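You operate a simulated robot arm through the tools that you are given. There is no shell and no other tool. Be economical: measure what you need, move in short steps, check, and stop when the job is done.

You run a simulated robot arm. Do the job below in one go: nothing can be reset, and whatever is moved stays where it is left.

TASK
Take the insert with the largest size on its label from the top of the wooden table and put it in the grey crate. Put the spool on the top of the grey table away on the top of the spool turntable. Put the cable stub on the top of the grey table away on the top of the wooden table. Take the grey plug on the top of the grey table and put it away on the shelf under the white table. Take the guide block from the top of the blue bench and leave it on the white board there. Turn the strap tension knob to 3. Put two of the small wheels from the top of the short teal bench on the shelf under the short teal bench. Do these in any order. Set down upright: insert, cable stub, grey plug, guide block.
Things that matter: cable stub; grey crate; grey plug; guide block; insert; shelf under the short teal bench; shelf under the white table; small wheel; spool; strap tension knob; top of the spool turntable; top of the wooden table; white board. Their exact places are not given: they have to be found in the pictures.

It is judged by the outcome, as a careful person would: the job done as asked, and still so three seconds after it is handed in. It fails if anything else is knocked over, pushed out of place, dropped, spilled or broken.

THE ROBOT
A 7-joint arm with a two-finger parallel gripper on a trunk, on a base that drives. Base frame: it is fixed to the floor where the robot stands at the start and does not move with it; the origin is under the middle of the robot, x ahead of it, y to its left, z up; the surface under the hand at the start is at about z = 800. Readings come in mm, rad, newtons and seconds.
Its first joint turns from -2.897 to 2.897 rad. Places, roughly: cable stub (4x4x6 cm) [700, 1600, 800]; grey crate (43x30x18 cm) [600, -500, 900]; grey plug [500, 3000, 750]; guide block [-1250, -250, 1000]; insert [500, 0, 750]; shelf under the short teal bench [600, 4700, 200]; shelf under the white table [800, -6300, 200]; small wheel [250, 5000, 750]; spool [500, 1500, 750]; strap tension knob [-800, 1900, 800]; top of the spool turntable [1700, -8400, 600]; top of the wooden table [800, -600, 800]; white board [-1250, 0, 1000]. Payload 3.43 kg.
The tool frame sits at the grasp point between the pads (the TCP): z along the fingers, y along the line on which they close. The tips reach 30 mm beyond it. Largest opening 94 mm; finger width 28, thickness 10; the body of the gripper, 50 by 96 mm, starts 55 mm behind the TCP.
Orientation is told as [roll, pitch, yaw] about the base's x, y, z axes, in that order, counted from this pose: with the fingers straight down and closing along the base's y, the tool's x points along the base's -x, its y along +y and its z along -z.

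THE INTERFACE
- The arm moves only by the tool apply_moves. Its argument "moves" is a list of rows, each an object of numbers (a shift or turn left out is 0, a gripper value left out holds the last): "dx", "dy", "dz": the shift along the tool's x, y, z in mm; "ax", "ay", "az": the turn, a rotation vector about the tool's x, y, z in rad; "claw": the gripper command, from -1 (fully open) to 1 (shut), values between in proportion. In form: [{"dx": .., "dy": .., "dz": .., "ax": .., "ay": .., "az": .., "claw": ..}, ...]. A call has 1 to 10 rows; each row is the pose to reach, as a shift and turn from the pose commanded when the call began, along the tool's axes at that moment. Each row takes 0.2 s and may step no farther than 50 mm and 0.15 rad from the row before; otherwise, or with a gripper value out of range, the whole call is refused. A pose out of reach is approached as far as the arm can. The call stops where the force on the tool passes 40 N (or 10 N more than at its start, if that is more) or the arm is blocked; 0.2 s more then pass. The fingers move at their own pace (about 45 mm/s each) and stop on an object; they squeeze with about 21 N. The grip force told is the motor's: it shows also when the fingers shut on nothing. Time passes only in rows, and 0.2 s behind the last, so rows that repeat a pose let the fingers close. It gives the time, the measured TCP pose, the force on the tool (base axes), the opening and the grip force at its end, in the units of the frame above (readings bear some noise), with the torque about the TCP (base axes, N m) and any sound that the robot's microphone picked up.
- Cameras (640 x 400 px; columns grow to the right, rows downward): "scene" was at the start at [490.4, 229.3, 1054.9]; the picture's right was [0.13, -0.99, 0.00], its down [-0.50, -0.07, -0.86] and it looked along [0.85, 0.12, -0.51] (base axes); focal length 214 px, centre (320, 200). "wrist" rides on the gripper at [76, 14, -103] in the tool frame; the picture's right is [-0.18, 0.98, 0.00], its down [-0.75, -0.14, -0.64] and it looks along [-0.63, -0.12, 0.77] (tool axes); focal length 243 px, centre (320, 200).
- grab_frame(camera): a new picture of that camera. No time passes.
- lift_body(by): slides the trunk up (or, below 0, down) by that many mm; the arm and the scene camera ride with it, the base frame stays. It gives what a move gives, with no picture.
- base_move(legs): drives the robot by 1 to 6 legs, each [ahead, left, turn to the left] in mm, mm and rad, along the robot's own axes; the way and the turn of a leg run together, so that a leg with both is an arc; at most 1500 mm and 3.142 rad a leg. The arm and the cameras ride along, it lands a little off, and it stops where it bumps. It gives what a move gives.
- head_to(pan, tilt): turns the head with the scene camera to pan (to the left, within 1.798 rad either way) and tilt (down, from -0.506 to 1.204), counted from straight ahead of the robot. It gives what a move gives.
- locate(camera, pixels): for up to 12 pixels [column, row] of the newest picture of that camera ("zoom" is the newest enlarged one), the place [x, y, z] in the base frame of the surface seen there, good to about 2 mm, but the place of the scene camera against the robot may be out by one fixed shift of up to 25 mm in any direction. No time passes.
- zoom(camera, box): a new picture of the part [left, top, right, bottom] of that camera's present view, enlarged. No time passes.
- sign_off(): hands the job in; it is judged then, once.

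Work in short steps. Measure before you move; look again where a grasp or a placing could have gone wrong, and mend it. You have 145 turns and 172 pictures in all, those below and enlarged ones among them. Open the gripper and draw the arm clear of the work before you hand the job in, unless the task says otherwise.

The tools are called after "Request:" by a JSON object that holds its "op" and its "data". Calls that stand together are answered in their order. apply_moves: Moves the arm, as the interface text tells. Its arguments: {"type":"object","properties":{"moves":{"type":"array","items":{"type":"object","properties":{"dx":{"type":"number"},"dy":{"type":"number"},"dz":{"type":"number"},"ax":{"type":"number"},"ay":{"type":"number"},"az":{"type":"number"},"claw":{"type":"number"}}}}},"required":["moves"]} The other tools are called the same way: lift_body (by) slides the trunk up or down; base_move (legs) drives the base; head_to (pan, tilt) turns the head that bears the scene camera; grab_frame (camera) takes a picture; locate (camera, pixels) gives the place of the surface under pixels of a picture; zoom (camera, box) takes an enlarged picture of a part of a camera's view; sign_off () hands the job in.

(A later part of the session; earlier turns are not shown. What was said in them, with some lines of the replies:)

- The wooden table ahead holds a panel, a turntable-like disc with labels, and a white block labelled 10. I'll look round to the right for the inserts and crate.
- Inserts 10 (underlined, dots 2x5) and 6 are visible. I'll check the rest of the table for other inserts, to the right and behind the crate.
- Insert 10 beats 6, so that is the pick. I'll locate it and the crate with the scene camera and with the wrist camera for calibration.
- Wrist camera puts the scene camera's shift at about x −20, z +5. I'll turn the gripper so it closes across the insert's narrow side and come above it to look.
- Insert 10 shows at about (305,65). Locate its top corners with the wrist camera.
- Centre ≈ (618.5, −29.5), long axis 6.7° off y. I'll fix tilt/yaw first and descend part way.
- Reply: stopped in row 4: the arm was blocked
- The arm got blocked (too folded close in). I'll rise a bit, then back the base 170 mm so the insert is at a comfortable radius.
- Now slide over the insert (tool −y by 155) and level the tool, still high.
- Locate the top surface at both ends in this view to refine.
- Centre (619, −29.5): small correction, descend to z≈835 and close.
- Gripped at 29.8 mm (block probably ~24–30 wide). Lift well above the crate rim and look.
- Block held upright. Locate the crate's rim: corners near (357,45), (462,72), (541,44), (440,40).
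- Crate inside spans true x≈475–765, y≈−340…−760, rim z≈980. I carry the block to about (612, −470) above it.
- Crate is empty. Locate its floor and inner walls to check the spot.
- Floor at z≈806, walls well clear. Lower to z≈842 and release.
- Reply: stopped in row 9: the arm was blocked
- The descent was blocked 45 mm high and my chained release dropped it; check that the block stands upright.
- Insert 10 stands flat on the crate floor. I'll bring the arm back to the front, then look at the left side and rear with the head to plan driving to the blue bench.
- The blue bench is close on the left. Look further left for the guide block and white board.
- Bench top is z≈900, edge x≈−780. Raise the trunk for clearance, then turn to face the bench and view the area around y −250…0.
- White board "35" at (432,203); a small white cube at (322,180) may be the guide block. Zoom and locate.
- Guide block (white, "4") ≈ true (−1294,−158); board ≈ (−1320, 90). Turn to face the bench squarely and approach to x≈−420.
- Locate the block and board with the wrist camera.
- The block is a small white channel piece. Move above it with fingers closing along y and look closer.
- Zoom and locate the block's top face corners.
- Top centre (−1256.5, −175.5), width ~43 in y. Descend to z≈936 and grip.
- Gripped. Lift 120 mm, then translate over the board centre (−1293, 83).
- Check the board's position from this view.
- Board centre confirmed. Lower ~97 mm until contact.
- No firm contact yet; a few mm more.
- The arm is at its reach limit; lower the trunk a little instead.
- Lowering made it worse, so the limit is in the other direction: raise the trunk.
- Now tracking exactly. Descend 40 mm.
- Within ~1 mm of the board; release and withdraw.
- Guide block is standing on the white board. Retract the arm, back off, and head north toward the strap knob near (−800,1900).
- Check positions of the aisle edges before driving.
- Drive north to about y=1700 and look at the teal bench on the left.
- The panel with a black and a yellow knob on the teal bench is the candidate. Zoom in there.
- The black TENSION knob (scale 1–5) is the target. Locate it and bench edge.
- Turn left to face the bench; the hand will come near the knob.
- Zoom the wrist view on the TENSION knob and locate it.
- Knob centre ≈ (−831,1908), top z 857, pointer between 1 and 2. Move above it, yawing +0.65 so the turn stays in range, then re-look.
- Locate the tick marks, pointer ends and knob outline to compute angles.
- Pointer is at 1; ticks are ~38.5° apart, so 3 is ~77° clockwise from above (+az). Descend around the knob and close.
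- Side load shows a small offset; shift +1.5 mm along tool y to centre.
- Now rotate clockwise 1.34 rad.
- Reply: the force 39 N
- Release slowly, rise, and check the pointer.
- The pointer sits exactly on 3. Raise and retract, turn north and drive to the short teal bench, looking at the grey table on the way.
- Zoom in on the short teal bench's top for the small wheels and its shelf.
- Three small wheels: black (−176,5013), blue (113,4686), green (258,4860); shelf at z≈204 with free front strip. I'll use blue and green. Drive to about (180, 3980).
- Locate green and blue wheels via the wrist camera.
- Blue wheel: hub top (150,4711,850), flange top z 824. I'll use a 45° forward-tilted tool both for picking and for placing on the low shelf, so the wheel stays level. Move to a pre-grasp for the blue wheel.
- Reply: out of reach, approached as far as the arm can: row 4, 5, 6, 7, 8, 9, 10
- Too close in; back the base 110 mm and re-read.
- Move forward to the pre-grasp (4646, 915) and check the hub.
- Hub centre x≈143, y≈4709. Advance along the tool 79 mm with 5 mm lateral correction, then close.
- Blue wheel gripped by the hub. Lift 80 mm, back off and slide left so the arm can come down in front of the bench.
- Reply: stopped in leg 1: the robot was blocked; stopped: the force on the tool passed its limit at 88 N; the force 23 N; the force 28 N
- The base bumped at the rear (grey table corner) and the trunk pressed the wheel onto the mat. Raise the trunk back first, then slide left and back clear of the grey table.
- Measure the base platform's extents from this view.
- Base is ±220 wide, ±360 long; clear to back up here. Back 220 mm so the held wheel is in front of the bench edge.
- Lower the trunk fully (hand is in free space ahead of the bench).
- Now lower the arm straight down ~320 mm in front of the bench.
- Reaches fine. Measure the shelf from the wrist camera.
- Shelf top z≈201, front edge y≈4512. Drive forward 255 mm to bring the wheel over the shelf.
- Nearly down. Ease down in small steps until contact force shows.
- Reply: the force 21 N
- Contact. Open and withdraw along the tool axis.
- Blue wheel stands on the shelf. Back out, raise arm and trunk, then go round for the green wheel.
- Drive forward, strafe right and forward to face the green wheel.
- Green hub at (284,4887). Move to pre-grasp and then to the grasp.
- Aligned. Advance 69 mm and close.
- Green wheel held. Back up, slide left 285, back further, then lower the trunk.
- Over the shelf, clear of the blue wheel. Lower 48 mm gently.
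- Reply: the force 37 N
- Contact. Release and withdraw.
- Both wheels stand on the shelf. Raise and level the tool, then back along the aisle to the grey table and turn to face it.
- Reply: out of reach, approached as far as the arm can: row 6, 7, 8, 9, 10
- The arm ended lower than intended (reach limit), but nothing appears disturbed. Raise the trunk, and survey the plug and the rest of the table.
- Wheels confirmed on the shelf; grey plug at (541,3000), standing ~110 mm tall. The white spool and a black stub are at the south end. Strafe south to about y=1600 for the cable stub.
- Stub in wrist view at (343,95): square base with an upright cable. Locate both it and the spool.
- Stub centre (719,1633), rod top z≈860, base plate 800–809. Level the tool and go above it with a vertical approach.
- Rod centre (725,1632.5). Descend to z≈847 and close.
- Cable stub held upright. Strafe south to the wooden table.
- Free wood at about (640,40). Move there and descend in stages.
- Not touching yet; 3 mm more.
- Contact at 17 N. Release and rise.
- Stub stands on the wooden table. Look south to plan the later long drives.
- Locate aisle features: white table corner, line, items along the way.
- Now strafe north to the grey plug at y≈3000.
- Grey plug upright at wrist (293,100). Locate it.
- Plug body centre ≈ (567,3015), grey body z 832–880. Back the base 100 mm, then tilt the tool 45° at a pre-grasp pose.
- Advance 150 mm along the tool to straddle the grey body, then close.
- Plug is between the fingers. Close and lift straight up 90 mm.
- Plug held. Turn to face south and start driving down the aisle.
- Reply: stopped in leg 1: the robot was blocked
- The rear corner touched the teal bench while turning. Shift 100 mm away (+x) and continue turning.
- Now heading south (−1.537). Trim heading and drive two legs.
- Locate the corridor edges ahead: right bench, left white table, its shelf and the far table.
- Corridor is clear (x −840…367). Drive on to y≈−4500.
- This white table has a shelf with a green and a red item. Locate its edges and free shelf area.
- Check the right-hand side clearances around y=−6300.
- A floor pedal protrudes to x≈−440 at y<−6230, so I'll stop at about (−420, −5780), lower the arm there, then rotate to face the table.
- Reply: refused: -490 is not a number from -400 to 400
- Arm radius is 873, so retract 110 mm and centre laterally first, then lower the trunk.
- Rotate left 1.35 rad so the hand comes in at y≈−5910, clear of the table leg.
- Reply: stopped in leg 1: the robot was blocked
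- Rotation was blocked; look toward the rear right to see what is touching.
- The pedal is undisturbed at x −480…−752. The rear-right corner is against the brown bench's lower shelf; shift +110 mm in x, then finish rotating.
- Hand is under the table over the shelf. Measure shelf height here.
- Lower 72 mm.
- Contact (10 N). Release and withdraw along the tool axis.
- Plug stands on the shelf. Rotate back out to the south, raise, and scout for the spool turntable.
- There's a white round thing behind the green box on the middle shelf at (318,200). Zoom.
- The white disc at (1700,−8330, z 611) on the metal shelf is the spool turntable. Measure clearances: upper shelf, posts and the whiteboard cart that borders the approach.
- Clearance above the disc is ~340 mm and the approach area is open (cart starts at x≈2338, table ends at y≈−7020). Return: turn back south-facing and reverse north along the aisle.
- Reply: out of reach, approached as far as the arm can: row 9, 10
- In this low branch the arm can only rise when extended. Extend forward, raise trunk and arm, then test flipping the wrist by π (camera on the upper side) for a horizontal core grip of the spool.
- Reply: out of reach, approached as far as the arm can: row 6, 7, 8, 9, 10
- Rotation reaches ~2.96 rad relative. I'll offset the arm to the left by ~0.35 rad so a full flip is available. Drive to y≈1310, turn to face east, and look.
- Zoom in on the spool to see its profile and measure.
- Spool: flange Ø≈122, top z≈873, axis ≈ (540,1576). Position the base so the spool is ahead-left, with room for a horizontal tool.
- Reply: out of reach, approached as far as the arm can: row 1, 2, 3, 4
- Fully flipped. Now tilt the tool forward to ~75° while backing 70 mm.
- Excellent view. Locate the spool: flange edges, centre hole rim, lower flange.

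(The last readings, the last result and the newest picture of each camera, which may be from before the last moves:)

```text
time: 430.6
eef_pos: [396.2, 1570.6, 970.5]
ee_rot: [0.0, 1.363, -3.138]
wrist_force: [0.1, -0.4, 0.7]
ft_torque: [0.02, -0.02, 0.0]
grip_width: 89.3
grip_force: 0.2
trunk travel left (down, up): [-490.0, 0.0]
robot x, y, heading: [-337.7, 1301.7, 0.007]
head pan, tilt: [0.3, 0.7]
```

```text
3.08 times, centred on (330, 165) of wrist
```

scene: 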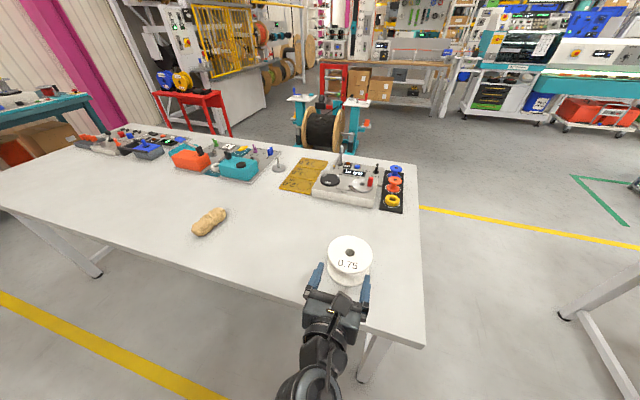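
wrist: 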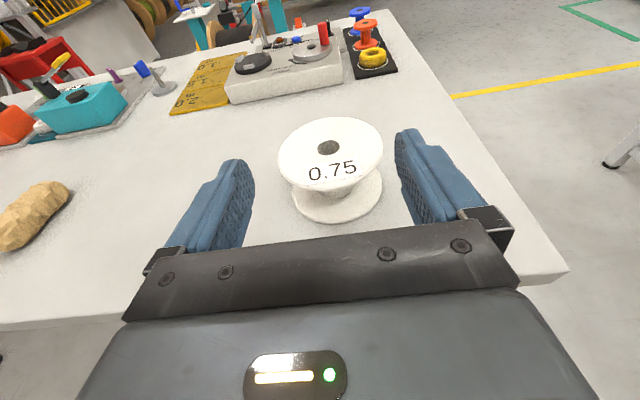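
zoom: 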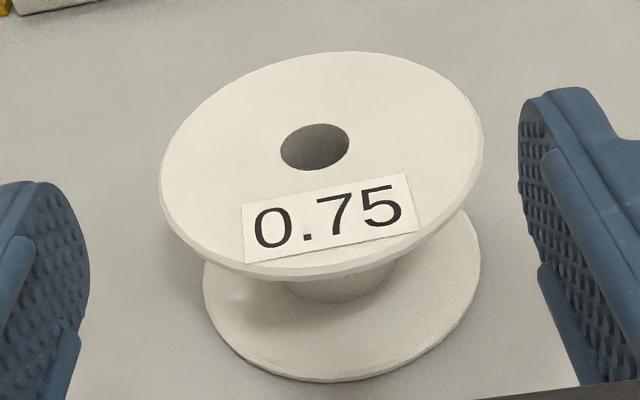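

Core Ø≈50 at axis (543,1571), gap z 807–868. Lower to z≈838 in front of the spool, flattening the tilt a bit.

Request:
{"op": "apply_moves", "data": {"moves": [{"dx": -40, "dz": 8, "ay": 0.05}, {"dx": -80, "dz": 17, "ay": 0.1}, {"dx": -115, "dz": 24, "ay": 0.1}, {"dx": -129, "dz": 27, "ay": 0.1}, {"dx": -129, "dz": 27, "ay": 0.1}]}}

Request:
{"op": "grab_frame", "data": {"camera": "wrist"}}

```text
time: 431.8
eef_pos: [393.9, 1569.1, 839.3]
ee_rot: [0.002, 1.461, -3.139]
wrist_force: [-0.6, 0.3, -0.2]
ft_torque: [-0.02, 0.0, 0.01]
grip_width: 89.4
grip_force: 0.0
trunk travel left (down, up): [-490.0, 0.0]
robot x, y, heading: [-342.5, 1303.4, 0.006]
head pan, tilt: [0.3, 0.7]
```

```text
53 pictures are left
```

wrist: 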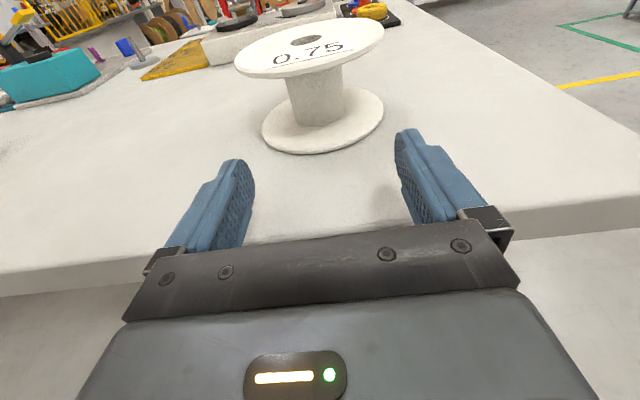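

Verify core position from here.

Request:
{"op": "locate", "data": {"camera": "wrist", "pixels": [[290, 100], [343, 92], [318, 110], [315, 150], [318, 60]]}}

```text
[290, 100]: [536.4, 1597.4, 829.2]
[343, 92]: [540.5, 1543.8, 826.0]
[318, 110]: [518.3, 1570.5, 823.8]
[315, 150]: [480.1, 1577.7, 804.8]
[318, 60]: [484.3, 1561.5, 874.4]
```

Advance 131 mm horizontally so the fingers straddle the core.

Request:
{"op": "apply_moves", "data": {"moves": [{"dx": 4.4, "dy": -1.5, "dz": 40}, {"dx": 8.8, "dy": -1.5, "dz": 80}, {"dx": 12, "dy": -1.5, "dz": 110}, {"dx": 13.9, "dy": -1.5, "dz": 126}, {"dx": 14.2, "dy": -1.5, "dz": 129}, {"dx": 14.2, "dy": -1.5, "dz": 129}]}}

Request:
{"op": "grab_frame", "data": {"camera": "wrist"}}

```text
time: 433.2
eef_pos: [525.5, 1572.2, 838.3]
ee_rot: [0.0, 1.462, -3.142]
wrist_force: [-0.8, 0.5, 4.5]
ft_torque: [-0.04, 0.23, 0.0]
grip_width: 89.2
grip_force: 0.1
trunk travel left (down, up): [-490.0, 0.0]
robot x, y, heading: [-339.8, 1302.5, 0.005]
head pan, tilt: [0.3, 0.7]
```

```text
52 pictures are left
```

wrist: 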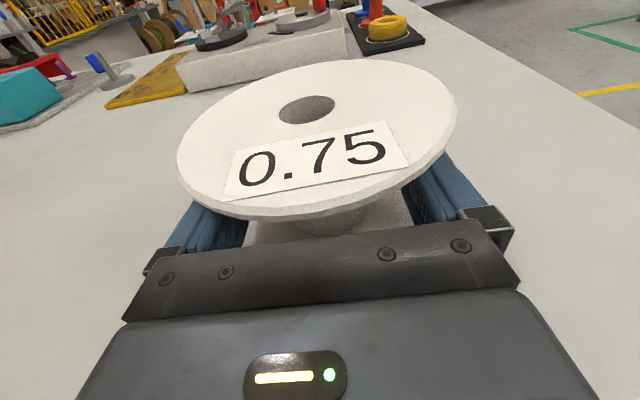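

Slight upward touch; raise 2 mm, then close.

Request:
{"op": "apply_moves", "data": {"moves": [{"dx": 2.5}, {"dx": 2.5, "claw": 1}, {"dx": 2.5, "claw": 1}, {"dx": 2.5, "claw": 1}, {"dx": 2.5, "claw": 1}, {"dx": 2.5, "claw": 1}, {"dx": 2.5, "claw": 1}]}}

```text
time: 434.8
eef_pos: [526.5, 1570.9, 841.8]
ee_rot: [0.005, 1.46, -3.136]
wrist_force: [-0.1, 0.9, 0.6]
ft_torque: [0.12, 0.03, 0.0]
grip_width: 57.2
grip_force: 21.4
trunk travel left (down, up): [-490.0, 0.0]
robot x, y, heading: [-340.0, 1300.6, 0.005]
head pan, tilt: [0.3, 0.7]
```

Core gripped. Lift 110 mm.

Request:
{"op": "apply_moves", "data": {"moves": [{"dx": 15, "dz": -1.7}, {"dx": 40, "dz": -4.4}, {"dx": 75, "dz": -8.3}, {"dx": 110, "dz": -12}, {"dx": 110, "dz": -12}]}}

Request:
{"op": "grab_frame", "data": {"camera": "wrist"}}

Request:
{"op": "grab_frame", "data": {"camera": "scene"}}

```text
time: 436.0
eef_pos: [524.0, 1571.1, 950.8]
ee_rot: [0.006, 1.461, -3.133]
wrist_force: [0.7, -0.1, -1.8]
ft_torque: [-0.03, 0.04, -0.02]
grip_width: 56.9
grip_force: 20.6
trunk travel left (down, up): [-490.0, 0.0]
robot x, y, heading: [-339.4, 1300.0, 0.003]
head pan, tilt: [0.3, 0.7]
```

```text
51 pictures are left
```

wrist: 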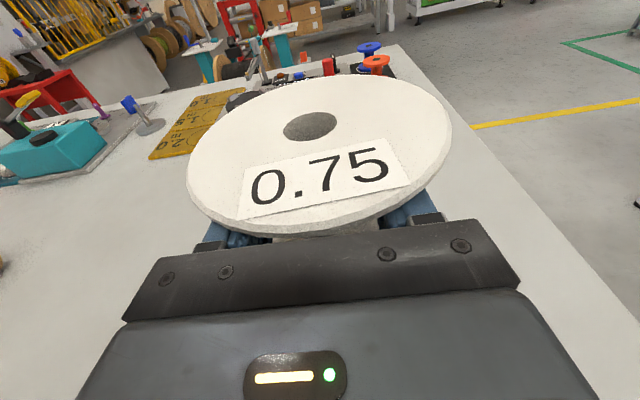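

```text
50 pictures are left
```

scene: 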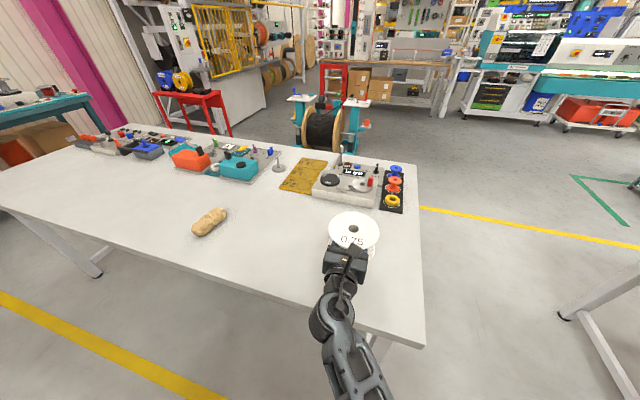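

Spool is held level. Retract 130 mm to shorten the reach, move off the bench side, then turn south.

Request:
{"op": "apply_moves", "data": {"moves": [{"dx": -4.5, "dz": -40}, {"dx": -9, "dz": -80}, {"dx": -14, "dz": -125}, {"dx": -14, "dz": -125}]}}

Request:
{"op": "base_move", "data": {"legs": [[170, 0, 0], [0, 0, -1.57]]}}

```text
time: 437.0
eef_pos: [402.0, 1571.5, 949.7]
ee_rot: [0.009, 1.462, -3.133]
wrist_force: [0.6, -0.6, -2.1]
ft_torque: [-0.01, 0.05, -0.01]
grip_width: 56.9
grip_force: 21.3
trunk travel left (down, up): [-490.0, 0.0]
robot x, y, heading: [-341.6, 1302.3, 0.006]
head pan, tilt: [0.3, 0.7]
```

```text
time: 442.2
eef_pos: [116.1, 565.4, 951.4]
ee_rot: [0.004, 1.46, 1.602]
wrist_force: [-0.4, 0.6, -1.8]
ft_torque: [0.02, 0.01, 0.03]
grip_width: 56.9
grip_force: 21.2
trunk travel left (down, up): [-490.0, 0.0]
robot x, y, heading: [-174.3, 1304.0, -1.548]
head pan, tilt: [0.3, 0.7]
```

Drive south: three legs, then check.

Request:
{"op": "base_move", "data": {"legs": [[0, 0, -0.023], [1400, 0, 0], [1400, 0, 0], [1400, 0, 0]]}}

```text
time: 462.7
eef_pos: [125.7, -3628.5, 949.9]
ee_rot: [0.005, 1.46, 1.598]
wrist_force: [0.5, -0.1, -1.7]
ft_torque: [0.04, 0.02, 0.01]
grip_width: 55.7
grip_force: 20.5
trunk travel left (down, up): [-490.0, 0.0]
robot x, y, heading: [-154.4, -2889.6, -1.552]
head pan, tilt: [0.3, 0.7]
```

Request:
{"op": "base_move", "data": {"legs": [[0, 0, -0.025], [1420, 0, 0], [1420, 0, 0], [1420, 0, 0]]}}

Request:
{"op": "grab_frame", "data": {"camera": "wrist"}}

```text
time: 478.5
eef_pos: [52.4, -6645.8, 950.3]
ee_rot: [0.02, 1.461, 1.565]
wrist_force: [0.3, -0.3, -1.6]
ft_torque: [0.05, 0.03, 0.01]
grip_width: 55.4
grip_force: 20.8
trunk travel left (down, up): [-490.0, 0.0]
robot x, y, heading: [-201.3, -5893.9, -1.588]
head pan, tilt: [0.3, 0.7]
stopped in leg 4: the robot was blocked; the commanded pose is now the measured one
```

```text
49 pictures are left
```

wrist: 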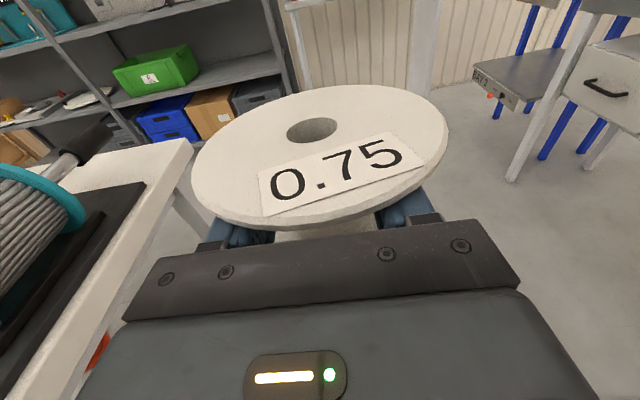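

Blocked near the pedal. Look at it.

Request:
{"op": "head_to", "data": {"pan": -0.6, "tilt": 0.9}}

Request:
{"op": "grab_frame", "data": {"camera": "scene"}}

Request:
{"op": "head_to", "data": {"pan": 0.6, "tilt": 0.6}}

Request:
{"op": "grab_frame", "data": {"camera": "scene"}}

```text
time: 479.7
eef_pos: [52.3, -6646.1, 950.6]
ee_rot: [0.011, 1.459, 1.559]
wrist_force: [0.0, 0.1, -2.3]
ft_torque: [0.06, -0.02, 0.03]
grip_width: 55.4
grip_force: 20.9
trunk travel left (down, up): [-490.0, 0.0]
robot x, y, heading: [-200.6, -5894.2, -1.595]
head pan, tilt: [-0.6, 0.901]
```

```text
48 pictures are left
```

scene: 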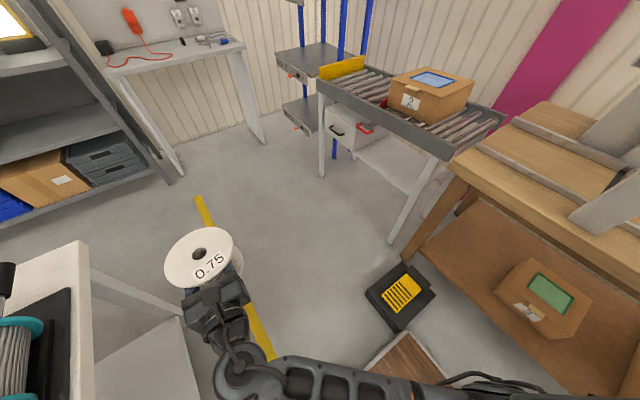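

```text
time: 481.1
eef_pos: [51.9, -6644.9, 950.9]
ee_rot: [0.012, 1.463, 1.56]
wrist_force: [0.0, -0.7, -1.9]
ft_torque: [0.03, 0.0, -0.01]
grip_width: 55.4
grip_force: 20.8
trunk travel left (down, up): [-490.0, 0.0]
robot x, y, heading: [-201.5, -5894.0, -1.595]
head pan, tilt: [0.6, 0.6]
```

```text
47 pictures are left
```

scene: 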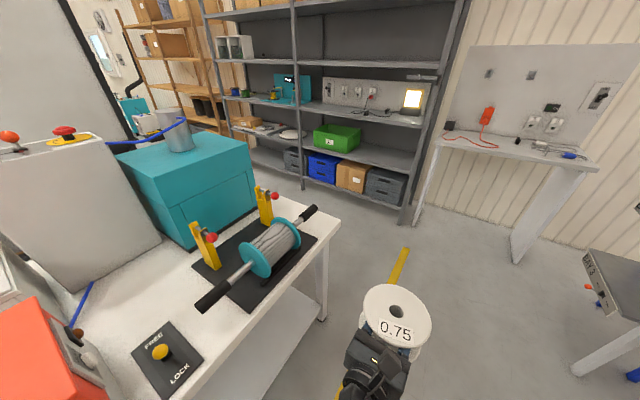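

Request:
{"op": "head_to", "data": {"pan": -0.6, "tilt": 0.9}}

Request:
{"op": "grab_frame", "data": {"camera": "scene"}}

Request:
{"op": "locate", "data": {"camera": "scene", "pixels": [[367, 292], [399, 328], [434, 293], [402, 264], [403, 335], [370, 362], [395, 290], [367, 300]]}}

```text
time: 482.5
eef_pos: [51.7, -6645.8, 950.7]
ee_rot: [0.013, 1.461, 1.56]
wrist_force: [0.4, 0.8, -1.7]
ft_torque: [0.03, 0.02, -0.01]
grip_width: 55.5
grip_force: 21.1
trunk travel left (down, up): [-490.0, 0.0]
robot x, y, heading: [-199.7, -5893.8, -1.587]
head pan, tilt: [-0.6, 0.901]
```

```text
46 pictures are left
```

scene: 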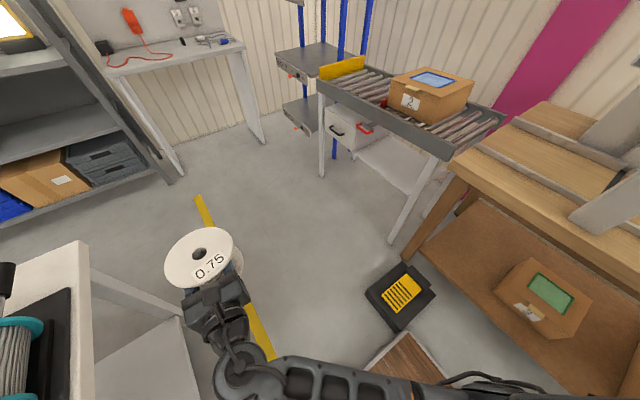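

```text
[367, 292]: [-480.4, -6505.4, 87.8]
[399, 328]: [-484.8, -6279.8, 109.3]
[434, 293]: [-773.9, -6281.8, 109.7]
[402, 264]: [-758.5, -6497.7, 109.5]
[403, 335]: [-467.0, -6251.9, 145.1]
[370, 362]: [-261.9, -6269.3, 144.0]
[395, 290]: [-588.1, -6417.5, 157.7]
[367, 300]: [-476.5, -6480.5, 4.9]
```

Pedal is where it was; the base half-width is ~267 mm. Back a little, slide left 130, and continue south to y≈−7150.

Request:
{"op": "base_move", "data": {"legs": [[-40, 0, 0.02], [0, 125, 0], [1290, 0, 0]]}}

```text
time: 490.4
eef_pos: [216.5, -7904.3, 950.3]
ee_rot: [0.012, 1.461, 1.596]
wrist_force: [-0.3, -0.4, -3.1]
ft_torque: [-0.01, 0.01, 0.03]
grip_width: 55.2
grip_force: 20.6
trunk travel left (down, up): [-490.0, 0.0]
robot x, y, heading: [-64.5, -7165.0, -1.553]
head pan, tilt: [-0.6, 0.901]
```

Turn left in two stages with a short diagonal move, to face east in the corridor.

Request:
{"op": "base_move", "data": {"legs": [[100, 0, 0], [0, 0, 0.6], [210, 0, 0], [0, 0, 0.95]]}}

Request:
{"op": "head_to", "data": {"pan": 0.0, "tilt": 0.5}}

Request:
{"op": "grab_frame", "data": {"camera": "scene"}}

```text
time: 496.8
eef_pos: [810.7, -7182.6, 951.3]
ee_rot: [0.013, 1.462, 3.129]
wrist_force: [0.8, -0.1, -1.9]
ft_torque: [-0.01, 0.02, -0.03]
grip_width: 55.1
grip_force: 20.9
trunk travel left (down, up): [-490.0, 0.0]
robot x, y, heading: [56.8, -7436.1, -0.018]
head pan, tilt: [-0.6, 0.901]
```

```text
time: 497.8
eef_pos: [810.0, -7182.9, 952.5]
ee_rot: [0.015, 1.461, 3.13]
wrist_force: [-0.4, 0.1, -1.6]
ft_torque: [0.0, 0.02, 0.0]
grip_width: 54.9
grip_force: 21.0
trunk travel left (down, up): [-490.0, 0.0]
robot x, y, heading: [60.9, -7435.7, -0.018]
head pan, tilt: [0.0, 0.499]
```

```text
45 pictures are left
5 turns are left
```

scene: 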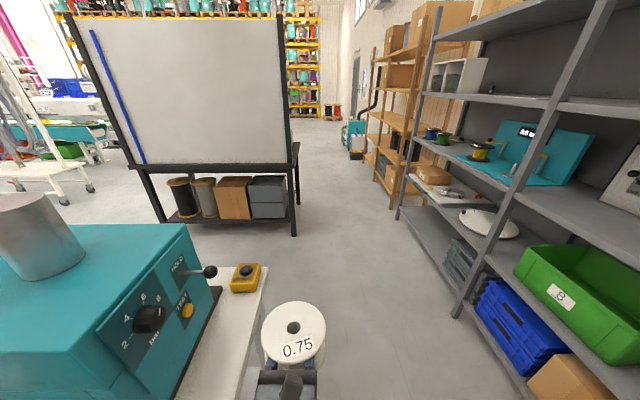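

Few turns remain, so I batch: traverse east, turn south in two stages clear of the table leg and cart, line up in front of the disc, lower the trunk, and sample the view.

Request:
{"op": "base_move", "data": {"legs": [[0, -50, 0.018], [1439, 0, 0], [0, 0, -0.5], [-94, 172, 0], [0, 0, -1.07], [0, -94, 0]]}}

Request:
{"op": "lift_body", "data": {"by": -240}}

Request:
{"op": "grab_frame", "data": {"camera": "wrist"}}

Request:
{"op": "locate", "data": {"camera": "wrist", "pixels": [[320, 70], [260, 70], [380, 70], [200, 80], [440, 80], [320, 50], [260, 50], [380, 50], [180, 100], [460, 100], [220, 60], [420, 60]]}}

Request:
{"op": "head_to", "data": {"pan": 0.3, "tilt": 0.6}}

Request:
{"op": "grab_frame", "data": {"camera": "scene"}}

Request:
{"op": "locate", "data": {"camera": "scene", "pixels": [[320, 200], [280, 200], [360, 200], [320, 180], [280, 180], [360, 180], [320, 160], [280, 220], [320, 220], [360, 220], [300, 190], [340, 190]]}}

```text
time: 510.0
eef_pos: [1946.7, -7975.2, 949.7]
ee_rot: [0.023, 1.458, 1.863]
wrist_force: [0.1, 0.3, -2.1]
ft_torque: [0.03, 0.01, 0.01]
grip_width: 54.7
grip_force: 21.2
trunk travel left (down, up): [-490.0, 0.0]
robot x, y, heading: [1488.7, -7330.6, -1.302]
head pan, tilt: [0.0, 0.499]
stopped in leg 5: the robot was blocked; the commanded pose is now the measured one
```

```text
time: 512.5
eef_pos: [1947.3, -7974.0, 709.7]
ee_rot: [0.018, 1.461, 1.858]
wrist_force: [0.0, -1.0, -2.4]
ft_torque: [0.03, 0.0, -0.01]
grip_width: 55.2
grip_force: 21.7
trunk travel left (down, up): [-250.0, 240.0]
robot x, y, heading: [1490.1, -7327.7, -1.295]
head pan, tilt: [0.0, 0.499]
```

```text
44 pictures are left
```

wrist: 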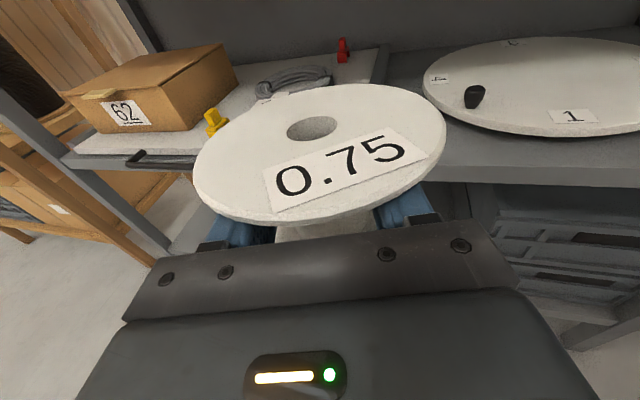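

```text
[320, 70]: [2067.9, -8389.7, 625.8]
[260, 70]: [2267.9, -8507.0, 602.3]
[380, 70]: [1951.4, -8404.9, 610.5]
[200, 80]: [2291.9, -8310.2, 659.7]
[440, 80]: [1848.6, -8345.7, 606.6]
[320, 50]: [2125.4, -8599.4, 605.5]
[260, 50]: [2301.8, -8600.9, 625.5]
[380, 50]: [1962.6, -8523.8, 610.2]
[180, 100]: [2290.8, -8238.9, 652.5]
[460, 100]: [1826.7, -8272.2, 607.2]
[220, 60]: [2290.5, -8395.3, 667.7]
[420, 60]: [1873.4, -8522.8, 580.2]
```

```text
time: 513.3
eef_pos: [1945.8, -7975.3, 711.5]
ee_rot: [0.017, 1.46, 1.856]
wrist_force: [-0.2, -0.7, -2.5]
ft_torque: [0.02, 0.0, 0.0]
grip_width: 54.9
grip_force: 20.8
trunk travel left (down, up): [-250.0, 240.0]
robot x, y, heading: [1487.9, -7333.5, -1.301]
head pan, tilt: [0.3, 0.6]
```

```text
43 pictures are left
```

scene: 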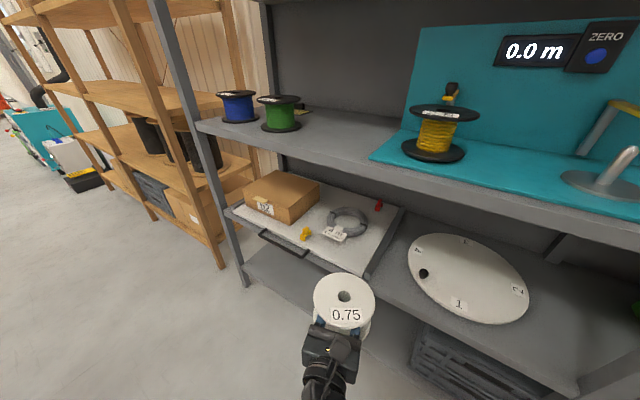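

```text
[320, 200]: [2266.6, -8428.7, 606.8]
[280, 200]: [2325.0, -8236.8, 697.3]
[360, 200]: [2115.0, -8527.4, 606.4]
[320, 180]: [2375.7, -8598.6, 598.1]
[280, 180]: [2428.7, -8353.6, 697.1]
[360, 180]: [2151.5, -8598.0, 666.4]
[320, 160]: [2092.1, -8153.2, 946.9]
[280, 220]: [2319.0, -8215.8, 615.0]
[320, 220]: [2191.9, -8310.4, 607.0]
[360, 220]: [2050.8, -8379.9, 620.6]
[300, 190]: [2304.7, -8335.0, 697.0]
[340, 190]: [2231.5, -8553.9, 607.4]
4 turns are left
```

The base stopped with its rear corner at the table leg. The tool direction is fine as it is, so I'll go south 70, west ~279, then south 289 into the shelf (spool axis ≈(1672,−8350)), staying 20 mm above the disc, and check.

Request:
{"op": "base_move", "data": {"legs": [[67.5, -18.7, 0], [-74.4, -268.9, 0], [278.5, -77, 0]]}}

Request:
{"op": "grab_frame", "data": {"camera": "wrist"}}

Request:
{"op": "locate", "data": {"camera": "wrist", "pixels": [[320, 70], [260, 70], [380, 70], [200, 80], [440, 80], [320, 50], [150, 130], [500, 130], [180, 160], [460, 160], [100, 160], [560, 160]]}}

Request:
{"op": "grab_frame", "data": {"camera": "scene"}}

```text
time: 517.5
eef_pos: [1666.8, -8328.6, 710.7]
ee_rot: [0.018, 1.459, 1.863]
wrist_force: [0.4, 1.4, -2.0]
ft_torque: [0.05, 0.01, 0.01]
grip_width: 54.7
grip_force: 21.2
trunk travel left (down, up): [-250.0, 240.0]
robot x, y, heading: [1204.7, -7688.9, -1.289]
head pan, tilt: [0.3, 0.6]
```

```text
42 pictures are left
```

wrist: 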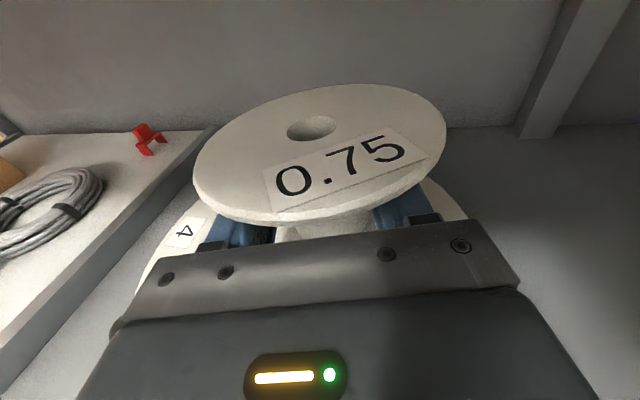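

```text
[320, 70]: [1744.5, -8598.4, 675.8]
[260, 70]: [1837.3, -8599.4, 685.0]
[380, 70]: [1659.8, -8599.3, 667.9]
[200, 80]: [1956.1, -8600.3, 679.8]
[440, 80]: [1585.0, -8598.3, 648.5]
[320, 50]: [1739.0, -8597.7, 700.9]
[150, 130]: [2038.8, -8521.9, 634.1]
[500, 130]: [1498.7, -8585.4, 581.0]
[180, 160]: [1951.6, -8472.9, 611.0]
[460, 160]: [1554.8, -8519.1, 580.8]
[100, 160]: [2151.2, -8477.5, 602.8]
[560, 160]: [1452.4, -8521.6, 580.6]
```

```text
41 pictures are left
3 turns are left
```

scene: 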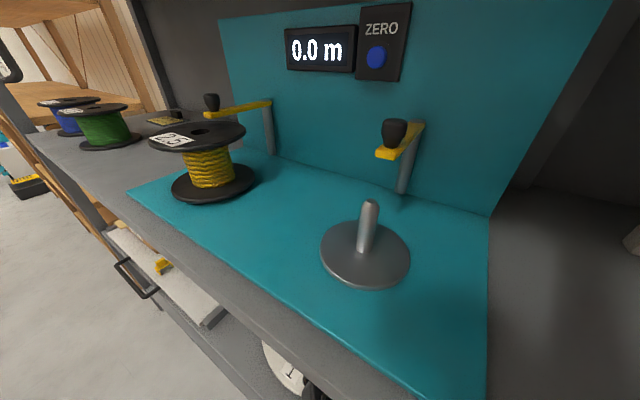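

Spool sits over the disc with margin all round. Lower ~64 mm to contact, open, withdraw straight back, then back the base out and look.

Request:
{"op": "apply_moves", "data": {"moves": [{"dx": -25, "dz": 2.7}, {"dx": -45, "dz": 4.9}, {"dx": -55, "dz": 6}, {"dx": -60, "dz": 6.6}, {"dx": -62.5, "dz": 6.8}, {"dx": -64, "dz": 7}, {"dx": -64, "dz": 7}]}}

Request:
{"op": "apply_moves", "data": {"moves": [{"claw": 0.1}, {"claw": -0.2}, {"claw": -0.5}, {"claw": -0.8}, {"claw": -0.9}, {"claw": -0.9}]}}

Request:
{"op": "apply_moves", "data": {"moves": [{"dz": -30, "dx": -3.3}, {"dz": -65, "dx": -7.2}, {"dz": -100, "dx": -11}, {"dz": -130, "dx": -14.3}, {"dz": -130, "dx": -14.3}]}}

Request:
{"op": "base_move", "data": {"legs": [[-200, 0, 0]]}}

Request:
{"op": "grab_frame", "data": {"camera": "wrist"}}

```text
time: 519.1
eef_pos: [1664.9, -8328.7, 648.9]
ee_rot: [0.01, 1.461, 1.86]
wrist_force: [7.4, 2.1, 18.7]
ft_torque: [-0.39, -0.46, 0.17]
grip_width: 55.3
grip_force: 20.8
trunk travel left (down, up): [-250.0, 240.0]
robot x, y, heading: [1206.3, -7688.9, -1.291]
head pan, tilt: [0.3, 0.6]
```

```text
time: 520.5
eef_pos: [1663.9, -8327.8, 648.0]
ee_rot: [0.015, 1.457, 1.867]
wrist_force: [-0.1, 0.2, 0.4]
ft_torque: [0.0, 0.01, 0.02]
grip_width: 89.7
grip_force: 0.0
trunk travel left (down, up): [-250.0, 240.0]
robot x, y, heading: [1202.0, -7689.1, -1.291]
head pan, tilt: [0.3, 0.6]
```

```text
time: 521.7
eef_pos: [1632.1, -8202.5, 648.2]
ee_rot: [0.014, 1.462, 1.863]
wrist_force: [-0.3, -0.4, 0.6]
ft_torque: [0.0, -0.01, 0.01]
grip_width: 89.2
grip_force: 0.0
trunk travel left (down, up): [-250.0, 240.0]
robot x, y, heading: [1203.5, -7689.2, -1.29]
head pan, tilt: [0.3, 0.6]
```

```text
time: 523.3
eef_pos: [1573.2, -8011.2, 646.6]
ee_rot: [0.016, 1.46, 1.859]
wrist_force: [0.4, -0.2, -0.4]
ft_torque: [0.01, -0.03, -0.01]
grip_width: 89.1
grip_force: 0.0
trunk travel left (down, up): [-250.0, 240.0]
robot x, y, heading: [1146.4, -7493.9, -1.298]
head pan, tilt: [0.3, 0.6]
```

```text
40 pictures are left
2 turns are left
```

wrist: 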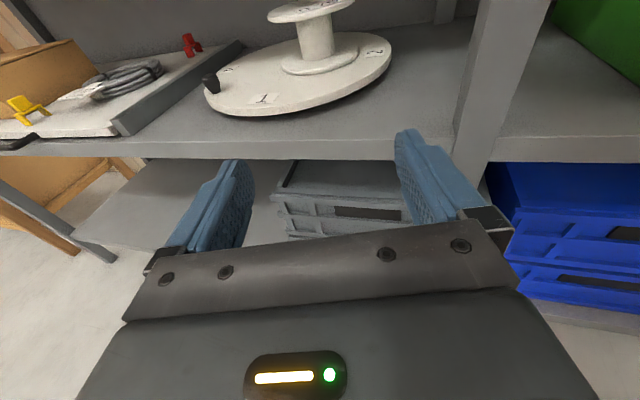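

The spool stands flat and fully on the turntable disc, the gripper is open, and the arm is clear of the shelf. Everything asked is in place, so I hand the job in.

Request:
{"op": "sign_off", "data": {}}

```text
The job is handed in.
```

All seven parts of the job are done and handed in; the last things moved were checked in the pictures as standing where asked.

- **Insert:** the 10 is upright in the grey crate. It fell about 45 mm because I opened the gripper after the arm had stopped short, but it landed flat.
- **Spool:** it is flat on the turntable disc, a little off centre.
- **Cable stub:** it is upright on the wooden table.
- **Grey plug:** it is upright on the shelf under the white table.
- **Guide block:** it is upright on the white board on the blue bench.
- **Strap tension knob:** the pointer is on 3.
- **Small wheels:** the blue and green ones are on the shelf under the short teal bench.

The base was blocked five times while driving, by things I took to be furniture: the grey table, the long teal bench, the brown bench, the white table and possibly the floor pedal. I measured the pedal and it had not moved. I did not measure the furniture.
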